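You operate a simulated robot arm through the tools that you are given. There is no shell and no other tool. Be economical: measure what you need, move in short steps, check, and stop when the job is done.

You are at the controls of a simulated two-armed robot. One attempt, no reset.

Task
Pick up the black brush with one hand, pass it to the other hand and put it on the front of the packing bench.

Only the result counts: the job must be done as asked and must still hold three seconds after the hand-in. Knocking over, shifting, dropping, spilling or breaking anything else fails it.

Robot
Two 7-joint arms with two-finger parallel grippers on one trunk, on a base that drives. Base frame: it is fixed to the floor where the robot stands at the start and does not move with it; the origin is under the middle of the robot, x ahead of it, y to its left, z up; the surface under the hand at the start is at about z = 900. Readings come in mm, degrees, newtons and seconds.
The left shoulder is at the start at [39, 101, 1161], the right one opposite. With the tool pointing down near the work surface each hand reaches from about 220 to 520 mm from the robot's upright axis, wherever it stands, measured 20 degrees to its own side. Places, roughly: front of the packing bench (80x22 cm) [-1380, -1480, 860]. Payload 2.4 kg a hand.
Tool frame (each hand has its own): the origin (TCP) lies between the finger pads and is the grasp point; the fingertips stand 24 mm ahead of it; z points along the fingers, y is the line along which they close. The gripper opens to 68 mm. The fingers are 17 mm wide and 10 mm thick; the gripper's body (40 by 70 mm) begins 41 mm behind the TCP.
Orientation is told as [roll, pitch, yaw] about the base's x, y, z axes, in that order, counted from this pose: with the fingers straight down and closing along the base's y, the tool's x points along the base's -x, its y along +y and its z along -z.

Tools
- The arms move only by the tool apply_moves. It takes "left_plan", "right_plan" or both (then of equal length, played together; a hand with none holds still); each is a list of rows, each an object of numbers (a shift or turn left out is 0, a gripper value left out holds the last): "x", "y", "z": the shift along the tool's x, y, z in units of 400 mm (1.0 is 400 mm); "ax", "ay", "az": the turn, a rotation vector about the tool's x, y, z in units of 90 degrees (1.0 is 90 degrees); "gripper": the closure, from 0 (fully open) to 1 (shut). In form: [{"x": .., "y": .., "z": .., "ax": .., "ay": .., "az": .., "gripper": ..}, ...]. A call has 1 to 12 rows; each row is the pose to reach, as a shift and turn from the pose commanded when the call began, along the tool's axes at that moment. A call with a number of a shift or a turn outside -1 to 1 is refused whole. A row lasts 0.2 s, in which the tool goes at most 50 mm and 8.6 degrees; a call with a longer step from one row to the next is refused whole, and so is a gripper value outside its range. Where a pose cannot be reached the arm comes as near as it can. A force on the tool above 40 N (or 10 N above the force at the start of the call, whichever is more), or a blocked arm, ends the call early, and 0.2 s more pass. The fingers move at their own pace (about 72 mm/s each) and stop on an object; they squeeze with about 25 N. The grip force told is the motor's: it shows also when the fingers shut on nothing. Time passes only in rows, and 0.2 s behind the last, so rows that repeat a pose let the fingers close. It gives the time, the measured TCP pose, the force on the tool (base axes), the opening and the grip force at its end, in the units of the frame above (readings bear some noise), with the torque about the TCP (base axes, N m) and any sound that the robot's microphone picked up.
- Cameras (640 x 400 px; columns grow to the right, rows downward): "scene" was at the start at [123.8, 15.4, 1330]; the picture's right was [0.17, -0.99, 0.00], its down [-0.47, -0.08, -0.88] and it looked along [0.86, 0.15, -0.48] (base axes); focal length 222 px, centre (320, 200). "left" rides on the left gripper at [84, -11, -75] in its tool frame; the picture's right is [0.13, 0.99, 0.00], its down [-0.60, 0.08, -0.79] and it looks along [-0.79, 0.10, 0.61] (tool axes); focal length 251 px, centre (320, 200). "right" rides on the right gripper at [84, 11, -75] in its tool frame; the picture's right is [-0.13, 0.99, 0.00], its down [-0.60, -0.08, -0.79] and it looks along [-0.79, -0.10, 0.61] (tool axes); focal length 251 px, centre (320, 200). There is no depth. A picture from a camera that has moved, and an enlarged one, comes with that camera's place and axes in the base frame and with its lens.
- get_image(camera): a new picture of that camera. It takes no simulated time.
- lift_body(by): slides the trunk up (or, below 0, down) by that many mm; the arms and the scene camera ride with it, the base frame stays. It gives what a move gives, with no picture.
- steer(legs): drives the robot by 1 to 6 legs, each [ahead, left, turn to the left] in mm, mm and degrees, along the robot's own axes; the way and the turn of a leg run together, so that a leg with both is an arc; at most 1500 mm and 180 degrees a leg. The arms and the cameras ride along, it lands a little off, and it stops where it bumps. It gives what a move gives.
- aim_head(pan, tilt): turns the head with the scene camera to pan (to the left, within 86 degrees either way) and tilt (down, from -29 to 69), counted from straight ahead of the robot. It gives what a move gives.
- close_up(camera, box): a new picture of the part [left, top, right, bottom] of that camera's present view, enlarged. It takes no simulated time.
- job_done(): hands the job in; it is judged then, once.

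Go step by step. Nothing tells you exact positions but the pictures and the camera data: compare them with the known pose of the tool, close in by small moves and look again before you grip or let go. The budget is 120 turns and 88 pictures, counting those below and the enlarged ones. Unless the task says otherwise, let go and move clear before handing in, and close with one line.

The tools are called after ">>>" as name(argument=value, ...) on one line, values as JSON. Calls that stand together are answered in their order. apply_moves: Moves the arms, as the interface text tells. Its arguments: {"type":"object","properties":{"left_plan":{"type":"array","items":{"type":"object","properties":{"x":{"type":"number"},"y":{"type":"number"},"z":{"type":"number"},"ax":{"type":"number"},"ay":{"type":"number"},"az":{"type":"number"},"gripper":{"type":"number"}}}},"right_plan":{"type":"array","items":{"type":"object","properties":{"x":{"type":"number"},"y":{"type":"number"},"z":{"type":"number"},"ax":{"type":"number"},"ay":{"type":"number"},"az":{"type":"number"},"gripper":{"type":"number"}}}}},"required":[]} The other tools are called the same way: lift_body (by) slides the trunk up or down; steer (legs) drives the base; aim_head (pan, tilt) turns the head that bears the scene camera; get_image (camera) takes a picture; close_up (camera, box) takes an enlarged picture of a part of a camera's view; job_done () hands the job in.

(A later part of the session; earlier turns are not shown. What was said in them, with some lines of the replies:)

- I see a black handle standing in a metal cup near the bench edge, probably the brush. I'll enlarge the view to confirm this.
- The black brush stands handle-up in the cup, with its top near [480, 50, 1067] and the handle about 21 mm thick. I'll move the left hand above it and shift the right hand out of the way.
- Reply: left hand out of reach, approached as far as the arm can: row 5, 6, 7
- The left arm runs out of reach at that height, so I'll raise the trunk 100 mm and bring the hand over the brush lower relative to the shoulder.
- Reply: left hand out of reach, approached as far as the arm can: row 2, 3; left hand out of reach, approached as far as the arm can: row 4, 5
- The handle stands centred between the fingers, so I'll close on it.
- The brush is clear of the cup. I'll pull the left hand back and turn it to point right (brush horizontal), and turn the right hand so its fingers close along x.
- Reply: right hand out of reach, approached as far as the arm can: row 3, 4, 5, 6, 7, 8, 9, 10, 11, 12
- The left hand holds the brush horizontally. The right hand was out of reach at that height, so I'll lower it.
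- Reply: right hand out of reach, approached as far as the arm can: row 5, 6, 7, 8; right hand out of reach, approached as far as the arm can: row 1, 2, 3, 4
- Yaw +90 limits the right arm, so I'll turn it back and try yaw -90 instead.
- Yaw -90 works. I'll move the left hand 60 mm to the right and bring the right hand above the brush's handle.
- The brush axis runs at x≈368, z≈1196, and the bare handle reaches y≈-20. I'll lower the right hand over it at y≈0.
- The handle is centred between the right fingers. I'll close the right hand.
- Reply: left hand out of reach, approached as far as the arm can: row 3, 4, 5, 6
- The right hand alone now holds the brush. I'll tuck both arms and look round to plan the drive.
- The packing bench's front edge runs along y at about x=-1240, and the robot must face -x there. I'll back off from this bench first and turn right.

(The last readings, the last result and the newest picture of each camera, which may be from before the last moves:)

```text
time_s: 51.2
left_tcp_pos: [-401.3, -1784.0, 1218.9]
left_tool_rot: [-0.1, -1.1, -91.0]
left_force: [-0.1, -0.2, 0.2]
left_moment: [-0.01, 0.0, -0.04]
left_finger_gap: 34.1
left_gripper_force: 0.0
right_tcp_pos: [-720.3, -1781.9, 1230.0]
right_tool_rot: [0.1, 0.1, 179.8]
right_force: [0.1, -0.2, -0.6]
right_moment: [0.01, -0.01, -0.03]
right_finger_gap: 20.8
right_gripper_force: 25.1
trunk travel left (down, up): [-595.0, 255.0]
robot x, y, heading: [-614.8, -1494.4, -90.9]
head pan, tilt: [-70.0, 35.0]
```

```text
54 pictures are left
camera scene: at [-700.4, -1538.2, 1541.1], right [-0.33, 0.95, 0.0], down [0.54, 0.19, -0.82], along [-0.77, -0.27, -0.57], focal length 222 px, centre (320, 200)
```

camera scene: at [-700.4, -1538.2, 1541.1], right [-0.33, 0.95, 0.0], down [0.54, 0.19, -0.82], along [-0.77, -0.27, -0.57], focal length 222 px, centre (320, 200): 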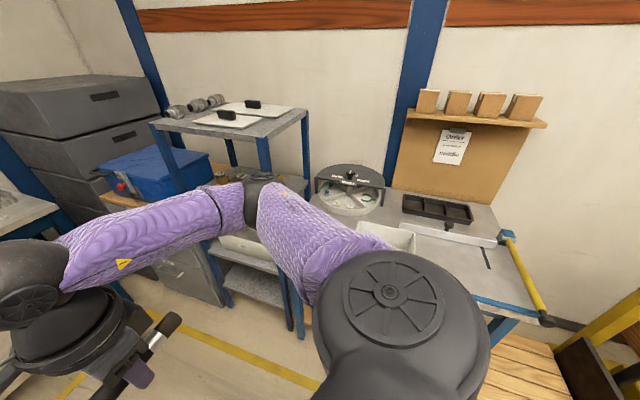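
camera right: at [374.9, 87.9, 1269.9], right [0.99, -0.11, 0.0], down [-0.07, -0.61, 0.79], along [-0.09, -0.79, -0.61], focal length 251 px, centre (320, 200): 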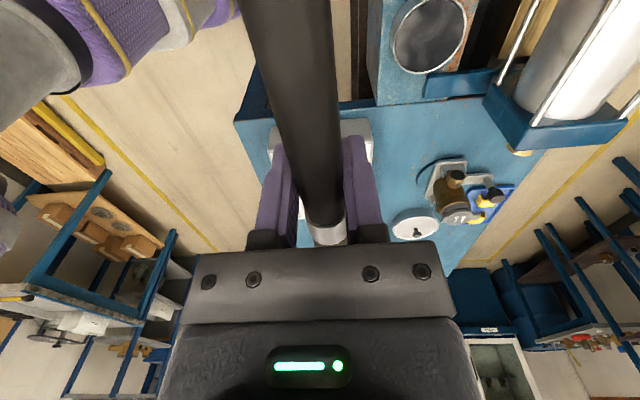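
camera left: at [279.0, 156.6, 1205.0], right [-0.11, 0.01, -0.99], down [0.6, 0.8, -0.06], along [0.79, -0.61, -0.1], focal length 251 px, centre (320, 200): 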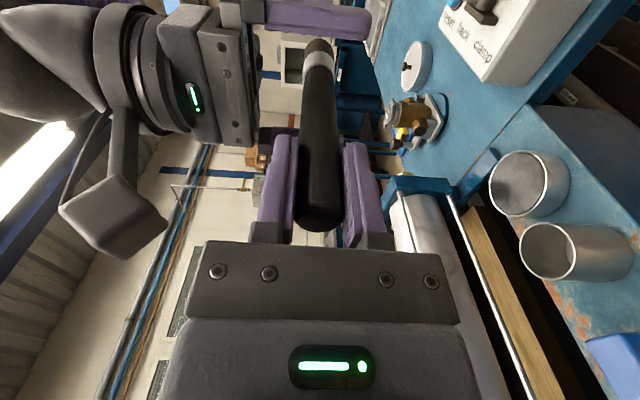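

>>> steer(legs=[[0, 0, -89]])

>>> aim_head(pan=0, tilt=40)

>>> get_image(camera="scene")

>>> get_image(camera="left")

```text
time_s: 55.4
left_tcp_pos: [-902.1, -1711.7, 1218.9]
left_tool_rot: [0.0, -1.1, 179.5]
left_force: [-0.8, 0.6, 0.0]
left_moment: [0.0, -0.02, 0.01]
left_finger_gap: 34.1
left_gripper_force: 0.1
right_tcp_pos: [-903.0, -1392.1, 1230.8]
right_tool_rot: [0.0, 0.0, 90.1]
right_force: [-0.4, 0.6, 0.4]
right_moment: [-0.04, -0.01, 0.0]
right_finger_gap: 20.5
right_gripper_force: 24.7
trunk travel left (down, up): [-595.0, 255.0]
robot x, y, heading: [-617.4, -1497.0, 179.2]
head pan, tilt: [-70.0, 35.0]
```

```text
time_s: 56.8
left_tcp_pos: [-904.3, -1712.4, 1218.5]
left_tool_rot: [-0.1, -1.0, 179.3]
left_force: [0.4, 0.1, 0.4]
left_moment: [-0.02, 0.01, 0.01]
left_finger_gap: 33.6
left_gripper_force: 0.0
right_tcp_pos: [-903.3, -1391.8, 1230.8]
right_tool_rot: [0.1, -0.1, 90.1]
right_force: [-0.7, -0.4, 0.1]
right_moment: [0.0, 0.0, 0.0]
right_finger_gap: 20.8
right_gripper_force: 24.8
trunk travel left (down, up): [-595.0, 255.0]
robot x, y, heading: [-616.8, -1497.2, 179.2]
head pan, tilt: [0.0, 40.0]
```

```text
53 pictures are left
camera scene: at [-716.2, -1494.0, 1533.5], right [0.01, 1.0, 0.0], down [0.64, -0.01, -0.77], along [-0.77, 0.01, -0.64], focal length 222 px, centre (320, 200)
```

scene: 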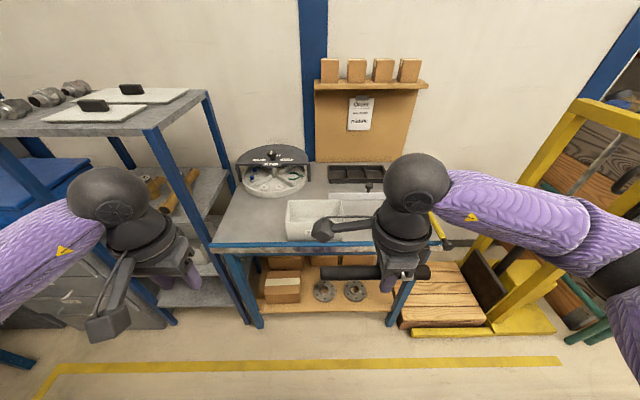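

```text
52 pictures are left
camera left: at [-817.6, -1701.0, 1291.7], right [0.12, -0.99, 0.0], down [-0.59, -0.07, 0.8], along [-0.8, -0.09, -0.59], focal length 251 px, centre (320, 200)
```

left: 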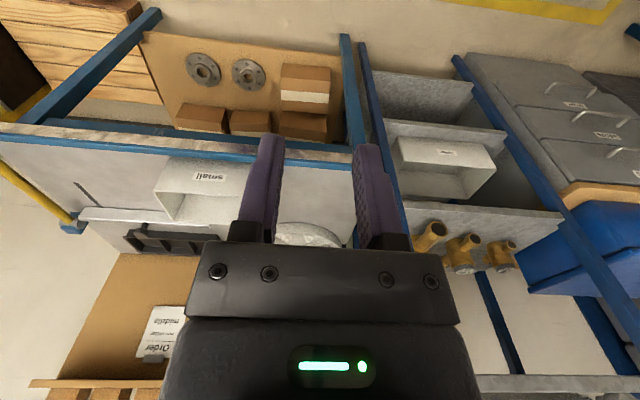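

The free strip of bench front lies right of the white bin (y≈-1360 to -1080). I'll shift right and approach, keeping the hands short of the bench edge.

>>> steer(legs=[[0, -135, 0], [200, 0, 0.8]])

>>> aim_head(pan=-20, tilt=45)

>>> get_image(camera="scene")

>>> get_image(camera="left")

```text
time_s: 59.3
left_tcp_pos: [-1099.2, -1577.3, 1217.9]
left_tool_rot: [-0.1, -1.0, -180.0]
left_force: [-0.1, 0.0, -1.5]
left_moment: [-0.01, -0.03, 0.01]
left_finger_gap: 34.1
left_gripper_force: 0.1
right_tcp_pos: [-1103.4, -1257.2, 1229.7]
right_tool_rot: [-0.1, 0.0, 90.8]
right_force: [-0.8, -0.3, -0.4]
right_moment: [0.01, -0.02, -0.01]
right_finger_gap: 20.5
right_gripper_force: 25.4
trunk travel left (down, up): [-595.0, 255.0]
robot x, y, heading: [-812.5, -1357.2, 180.0]
head pan, tilt: [0.0, 40.0]
```

```text
time_s: 60.1
left_tcp_pos: [-1100.1, -1578.3, 1218.3]
left_tool_rot: [-0.1, -1.1, -179.9]
left_force: [-0.3, -0.4, -0.4]
left_moment: [0.0, 0.02, -0.02]
left_finger_gap: 34.0
left_gripper_force: 0.1
right_tcp_pos: [-1103.2, -1256.8, 1229.9]
right_tool_rot: [0.0, 0.0, 91.0]
right_force: [-0.3, 0.4, -0.1]
right_moment: [0.04, -0.03, 0.02]
right_finger_gap: 20.7
right_gripper_force: 24.9
trunk travel left (down, up): [-595.0, 255.0]
robot x, y, heading: [-815.1, -1355.9, 179.9]
head pan, tilt: [-20.0, 45.0]
```

```text
51 pictures are left
camera scene: at [-906.4, -1329.2, 1526.3], right [0.34, 0.94, 0.0], down [0.66, -0.24, -0.71], along [-0.66, 0.24, -0.71], focal length 222 px, centre (320, 200)
```

scene: 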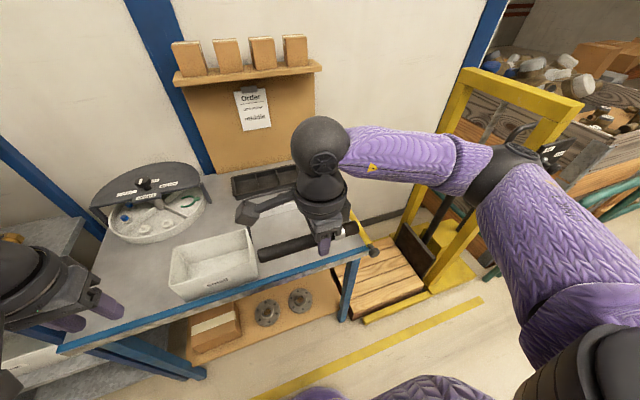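

```text
50 pictures are left
camera left: at [-1013.9, -1565.1, 1291.6], right [0.13, -0.99, 0.0], down [-0.59, -0.08, 0.8], along [-0.8, -0.1, -0.59], focal length 251 px, centre (320, 200)
```

left: 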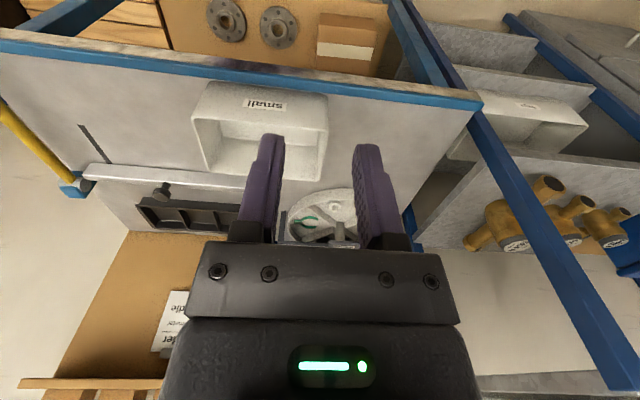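

Bench edge is at x≈-1248, and the bin's near side is at y≈-1390. I'll go 80 mm closer, then lower the trunk.

>>> steer(legs=[[80, 0, 0]])

>>> lift_body(by=-220)

>>> get_image(camera="scene")

>>> get_image(camera="right")

```text
time_s: 61.2
left_tcp_pos: [-1183.6, -1577.6, 1218.9]
left_tool_rot: [-0.1, -1.0, -180.0]
left_force: [0.0, -0.1, 0.1]
left_moment: [-0.01, -0.02, 0.0]
left_finger_gap: 34.0
left_gripper_force: 0.1
right_tcp_pos: [-1184.7, -1257.3, 1229.1]
right_tool_rot: [0.0, -0.1, 91.1]
right_force: [0.6, 0.0, -0.6]
right_moment: [0.01, -0.05, 0.0]
right_finger_gap: 20.3
right_gripper_force: 25.7
trunk travel left (down, up): [-595.0, 255.0]
robot x, y, heading: [-897.4, -1355.0, 180.0]
head pan, tilt: [-20.0, 45.0]
```

```text
time_s: 63.5
left_tcp_pos: [-1180.9, -1577.2, 997.5]
left_tool_rot: [0.0, -1.1, -179.9]
left_force: [1.0, 0.1, 0.0]
left_moment: [0.0, 0.01, -0.01]
left_finger_gap: 33.9
left_gripper_force: 0.1
right_tcp_pos: [-1185.5, -1257.5, 1010.2]
right_tool_rot: [0.0, 0.1, 90.9]
right_force: [0.1, 0.0, -0.4]
right_moment: [0.0, -0.01, 0.02]
right_finger_gap: 20.5
right_gripper_force: 25.4
trunk travel left (down, up): [-375.0, 475.0]
robot x, y, heading: [-897.7, -1357.8, 180.1]
head pan, tilt: [-20.0, 45.0]
```

```text
49 pictures are left
camera scene: at [-1009.0, -1329.1, 1305.4], right [0.34, 0.94, 0.0], down [0.66, -0.24, -0.71], along [-0.66, 0.24, -0.71], focal length 222 px, centre (320, 200)
```

scene: 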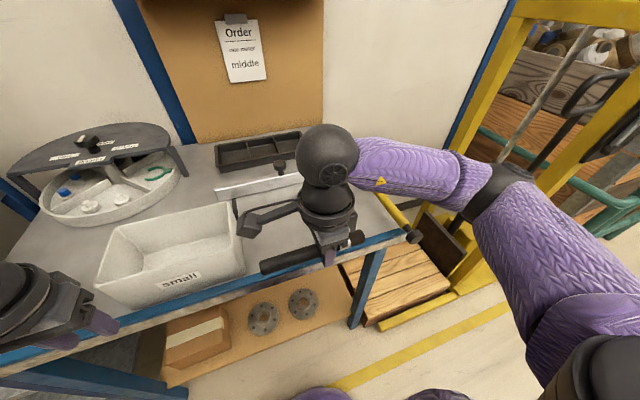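

```text
48 pictures are left
camera right: at [-1194.3, -1339.8, 1085.6], right [-0.99, 0.11, 0.0], down [0.07, 0.61, 0.79], along [0.09, 0.79, -0.61], focal length 251 px, centre (320, 200)
```

right: 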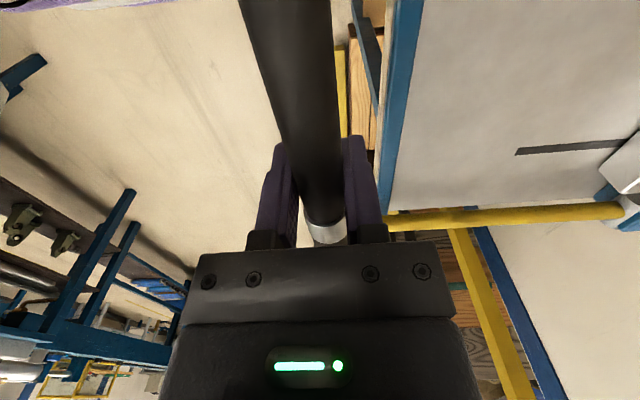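

>>> apply_moves(right_plan=[{"x": -0.03, "y": 0.07}, {"x": -0.06, "y": 0.14}, {"x": -0.09, "y": 0.22}, {"x": -0.105, "y": 0.3}, {"x": -0.105, "y": 0.3625, "z": 0.04}, {"x": -0.105, "y": 0.3625, "z": 0.1}, {"x": -0.105, "y": 0.3625, "z": 0.1}])

>>> get_image(camera="right")

>>> get_image(camera="left")

>>> get_image(camera="scene")

```text
time_s: 65.1
left_tcp_pos: [-1181.8, -1577.3, 999.4]
left_tool_rot: [0.0, -1.1, -179.9]
left_force: [-0.1, 0.0, 0.3]
left_moment: [0.0, -0.03, -0.02]
left_finger_gap: 34.0
left_gripper_force: 0.0
right_tcp_pos: [-1331.5, -1217.1, 970.6]
right_tool_rot: [0.0, 0.0, 91.0]
right_force: [-0.1, -0.6, -0.2]
right_moment: [0.02, 0.04, -0.03]
right_finger_gap: 20.9
right_gripper_force: 25.3
trunk travel left (down, up): [-375.0, 475.0]
robot x, y, heading: [-894.0, -1356.8, 180.1]
head pan, tilt: [-20.0, 45.0]
```

```text
47 pictures are left
camera right: at [-1340.8, -1299.7, 1044.9], right [-0.99, 0.11, 0.0], down [0.07, 0.6, 0.79], along [0.09, 0.79, -0.61], focal length 251 px, centre (320, 200)
```

right: 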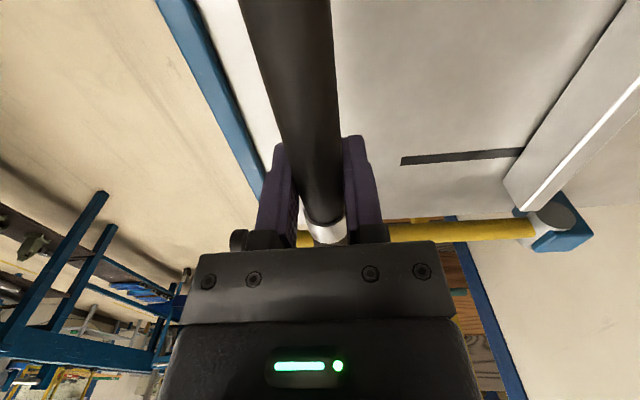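

```text
46 pictures are left
camera left: at [-1095.6, -1565.0, 1071.7], right [0.13, -0.99, 0.0], down [-0.59, -0.08, 0.8], along [-0.8, -0.1, -0.59], focal length 251 px, centre (320, 200)
```

left: 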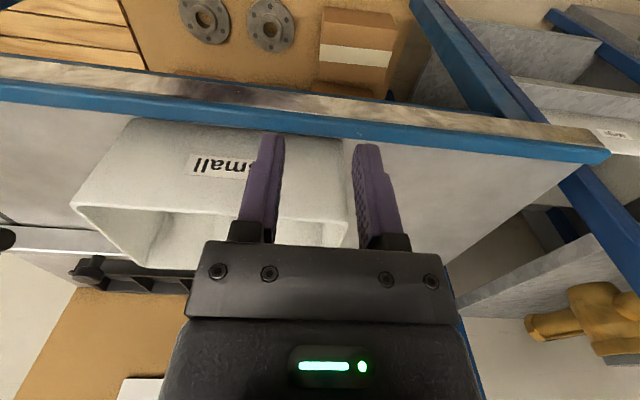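

```text
45 pictures are left
camera scene: at [-1009.1, -1329.0, 1305.3], right [0.34, 0.94, 0.0], down [0.66, -0.24, -0.71], along [-0.66, 0.24, -0.71], focal length 222 px, centre (320, 200)
```

scene: 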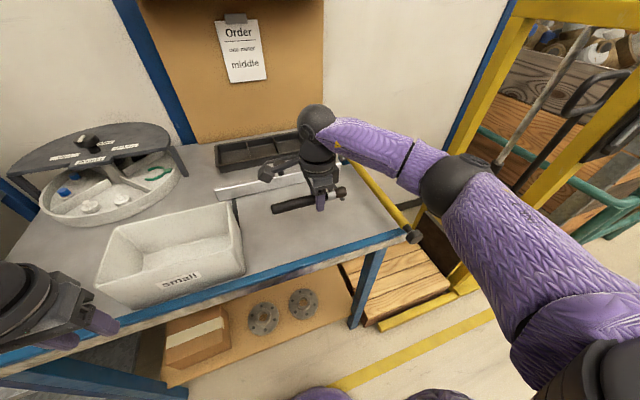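

The spot below is clear. I'll lower to just above the surface.

>>> apply_moves(right_plan=[{"z": 0.06}, {"z": 0.11}, {"z": 0.15}, {"z": 0.18}, {"z": 0.19}, {"z": 0.19}])

>>> get_image(camera="right")

>>> close_up(camera="scene", box=[200, 130, 440, 280])

```text
time_s: 66.5
left_tcp_pos: [-1180.5, -1576.9, 997.8]
left_tool_rot: [-0.1, -1.1, -179.9]
left_force: [-0.1, 0.2, 1.0]
left_moment: [-0.01, 0.01, 0.01]
left_finger_gap: 33.9
left_gripper_force: 0.1
right_tcp_pos: [-1330.8, -1216.9, 893.4]
right_tool_rot: [0.0, -0.1, 91.0]
right_force: [0.5, 0.1, -0.2]
right_moment: [-0.05, 0.0, -0.03]
right_finger_gap: 20.6
right_gripper_force: 24.4
trunk travel left (down, up): [-375.0, 475.0]
robot x, y, heading: [-894.4, -1354.4, 179.9]
head pan, tilt: [-20.0, 45.0]
```

```text
44 pictures are left
camera right: at [-1340.9, -1300.2, 968.5], right [-0.99, 0.11, 0.0], down [0.07, 0.6, 0.79], along [0.09, 0.79, -0.61], focal length 251 px, centre (320, 200)
```

right: 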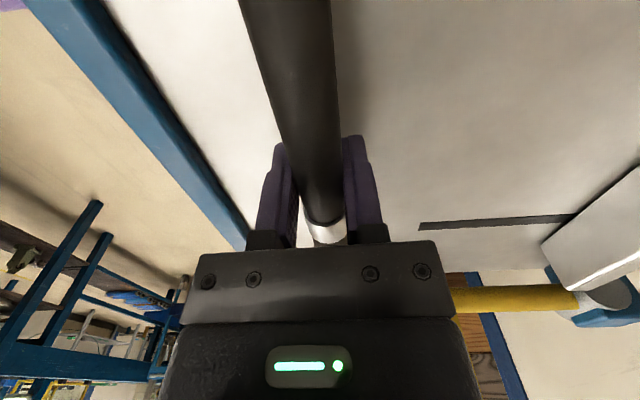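

```text
2.67 times, centred on (320, 205) of scene
camera zoom: at [-1009.1, -1329.1, 1305.3], right [0.34, 0.94, 0.0], down [0.66, -0.24, -0.71], along [-0.66, 0.24, -0.71], focal length 592 px, centre (320, 187)
```

zoom: 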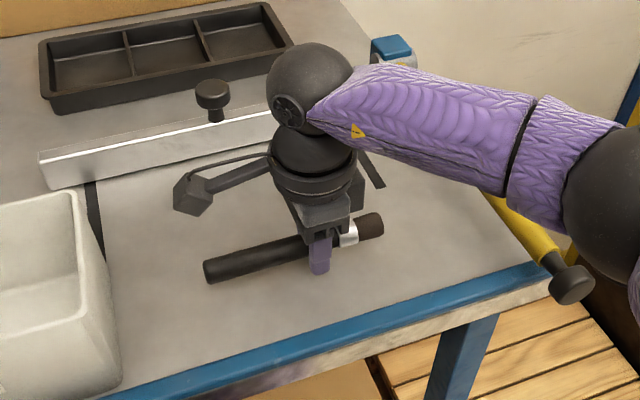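

>>> apply_moves(right_plan=[{"z": 0.008}, {"z": 0.014}, {"z": 0.018}, {"z": 0.021}, {"z": 0.024}, {"z": 0.027}])

>>> get_image(camera="right")

```text
time_s: 67.9
left_tcp_pos: [-1180.9, -1577.3, 998.6]
left_tool_rot: [-0.1, -1.0, -179.9]
left_force: [0.4, -0.3, 0.2]
left_moment: [0.0, 0.01, 0.01]
left_finger_gap: 34.0
left_gripper_force: 0.1
right_tcp_pos: [-1331.7, -1217.1, 883.5]
right_tool_rot: [0.0, 0.0, 90.9]
right_force: [1.5, -0.1, 2.7]
right_moment: [-0.02, 0.0, -0.02]
right_finger_gap: 20.3
right_gripper_force: 24.6
trunk travel left (down, up): [-375.0, 475.0]
robot x, y, heading: [-899.4, -1357.3, 180.1]
head pan, tilt: [-20.0, 45.0]
```

```text
42 pictures are left
camera right: at [-1339.6, -1300.2, 958.9], right [-0.99, 0.11, 0.0], down [0.07, 0.61, 0.79], along [0.09, 0.79, -0.61], focal length 251 px, centre (320, 200)
```

right: 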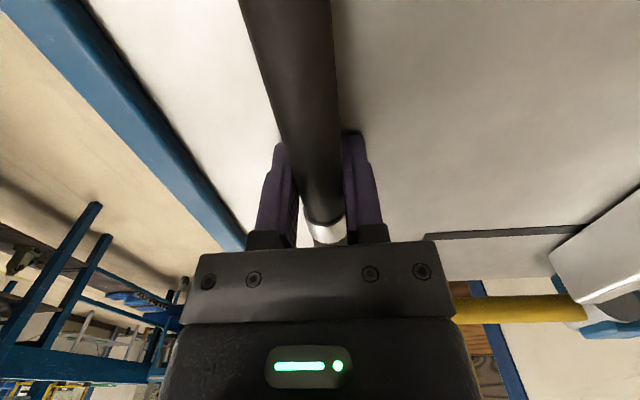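

The fingertips just touch the surface. I'll open slightly so the brush settles between the fingers.

>>> apply_moves(right_plan=[{"z": -0.003, "gripper": 0.66}, {"z": -0.003, "gripper": 0.63}, {"z": -0.003, "gripper": 0.63}, {"z": -0.003, "gripper": 0.63}, {"z": -0.003, "gripper": 0.6}, {"z": -0.003, "gripper": 0.6}])

>>> get_image(camera="right")

>>> close_up(camera="scene", box=[240, 170, 400, 270])

```text
time_s: 69.3
left_tcp_pos: [-1181.0, -1577.8, 999.6]
left_tool_rot: [-0.1, -1.1, -179.9]
left_force: [-0.4, 0.5, -0.1]
left_moment: [0.0, 0.0, -0.01]
left_finger_gap: 34.2
left_gripper_force: 0.0
right_tcp_pos: [-1330.6, -1217.7, 885.2]
right_tool_rot: [0.0, 0.0, 90.8]
right_force: [0.4, -0.4, 1.6]
right_moment: [0.01, 0.02, -0.02]
right_finger_gap: 27.2
right_gripper_force: 0.0
trunk travel left (down, up): [-375.0, 475.0]
robot x, y, heading: [-896.9, -1356.8, 180.0]
head pan, tilt: [-20.0, 45.0]
```

```text
41 pictures are left
camera right: at [-1340.1, -1300.3, 959.6], right [-0.99, 0.11, 0.0], down [0.07, 0.6, 0.79], along [0.09, 0.79, -0.61], focal length 251 px, centre (320, 200)
```

right: 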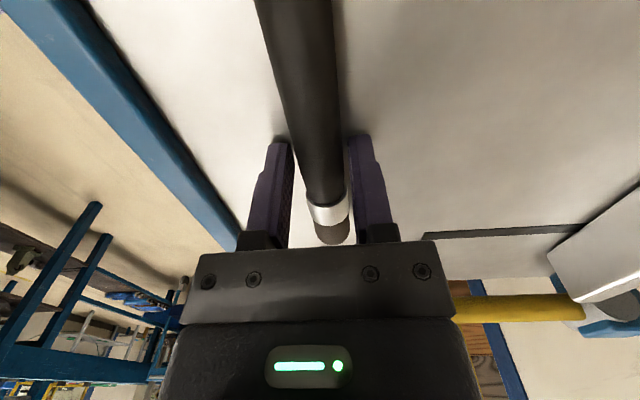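

```text
4.00 times, centred on (320, 220) of scene
camera zoom: at [-1009.1, -1329.1, 1305.3], right [0.34, 0.94, 0.0], down [0.66, -0.24, -0.71], along [-0.66, 0.24, -0.71], focal length 888 px, centre (320, 120)
```

zoom: 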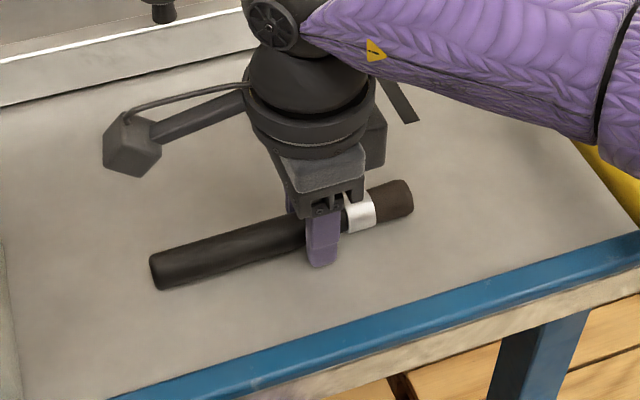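

The brush has settled flat. I'll open wider and lift straight up.

>>> apply_moves(right_plan=[{"gripper": 0.4}, {"gripper": 0.2}, {"gripper": 0.2}, {"z": -0.03}, {"z": -0.08}, {"z": -0.16}, {"z": -0.25}, {"z": -0.3}, {"z": -0.3}])

>>> get_image(camera="right")

>>> get_image(camera="scene")

```text
time_s: 71.3
left_tcp_pos: [-1181.0, -1576.9, 998.6]
left_tool_rot: [-0.2, -1.1, -179.9]
left_force: [0.6, -0.4, 0.7]
left_moment: [-0.01, -0.02, 0.01]
left_finger_gap: 34.1
left_gripper_force: 0.1
right_tcp_pos: [-1329.2, -1218.3, 1004.9]
right_tool_rot: [-0.1, 0.0, 90.9]
right_force: [0.5, -0.6, 0.0]
right_moment: [0.02, -0.01, 0.02]
right_finger_gap: 54.3
right_gripper_force: 0.0
trunk travel left (down, up): [-375.0, 475.0]
robot x, y, heading: [-894.5, -1359.4, 179.9]
head pan, tilt: [-20.0, 45.0]
```

```text
39 pictures are left
camera right: at [-1339.8, -1300.9, 1079.2], right [-0.99, 0.11, 0.0], down [0.07, 0.6, 0.79], along [0.09, 0.79, -0.61], focal length 251 px, centre (320, 200)
```

right: 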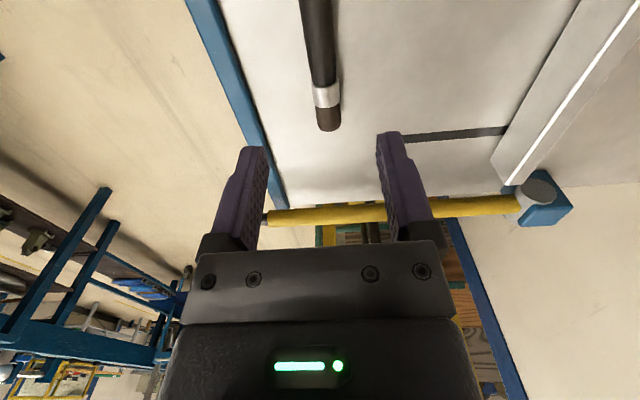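

```text
38 pictures are left
camera scene: at [-1009.1, -1329.1, 1305.3], right [0.34, 0.94, 0.0], down [0.66, -0.24, -0.71], along [-0.66, 0.24, -0.71], focal length 222 px, centre (320, 200)
```

scene: 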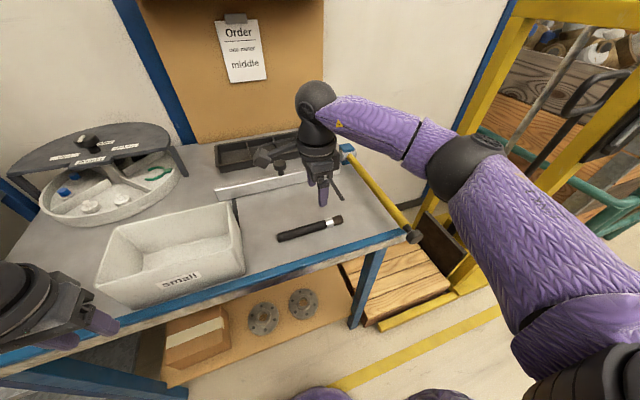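

The brush lies still on the front of the packing bench, and both hands are clear of it. I'm handing in.

>>> job_done()

```text
The job is handed in.
```

The left hand picked up the black brush and passed it to the right, which laid it flat on the front of the packing bench at about [-1331, -1230]. I saw nothing else knocked or shifted.
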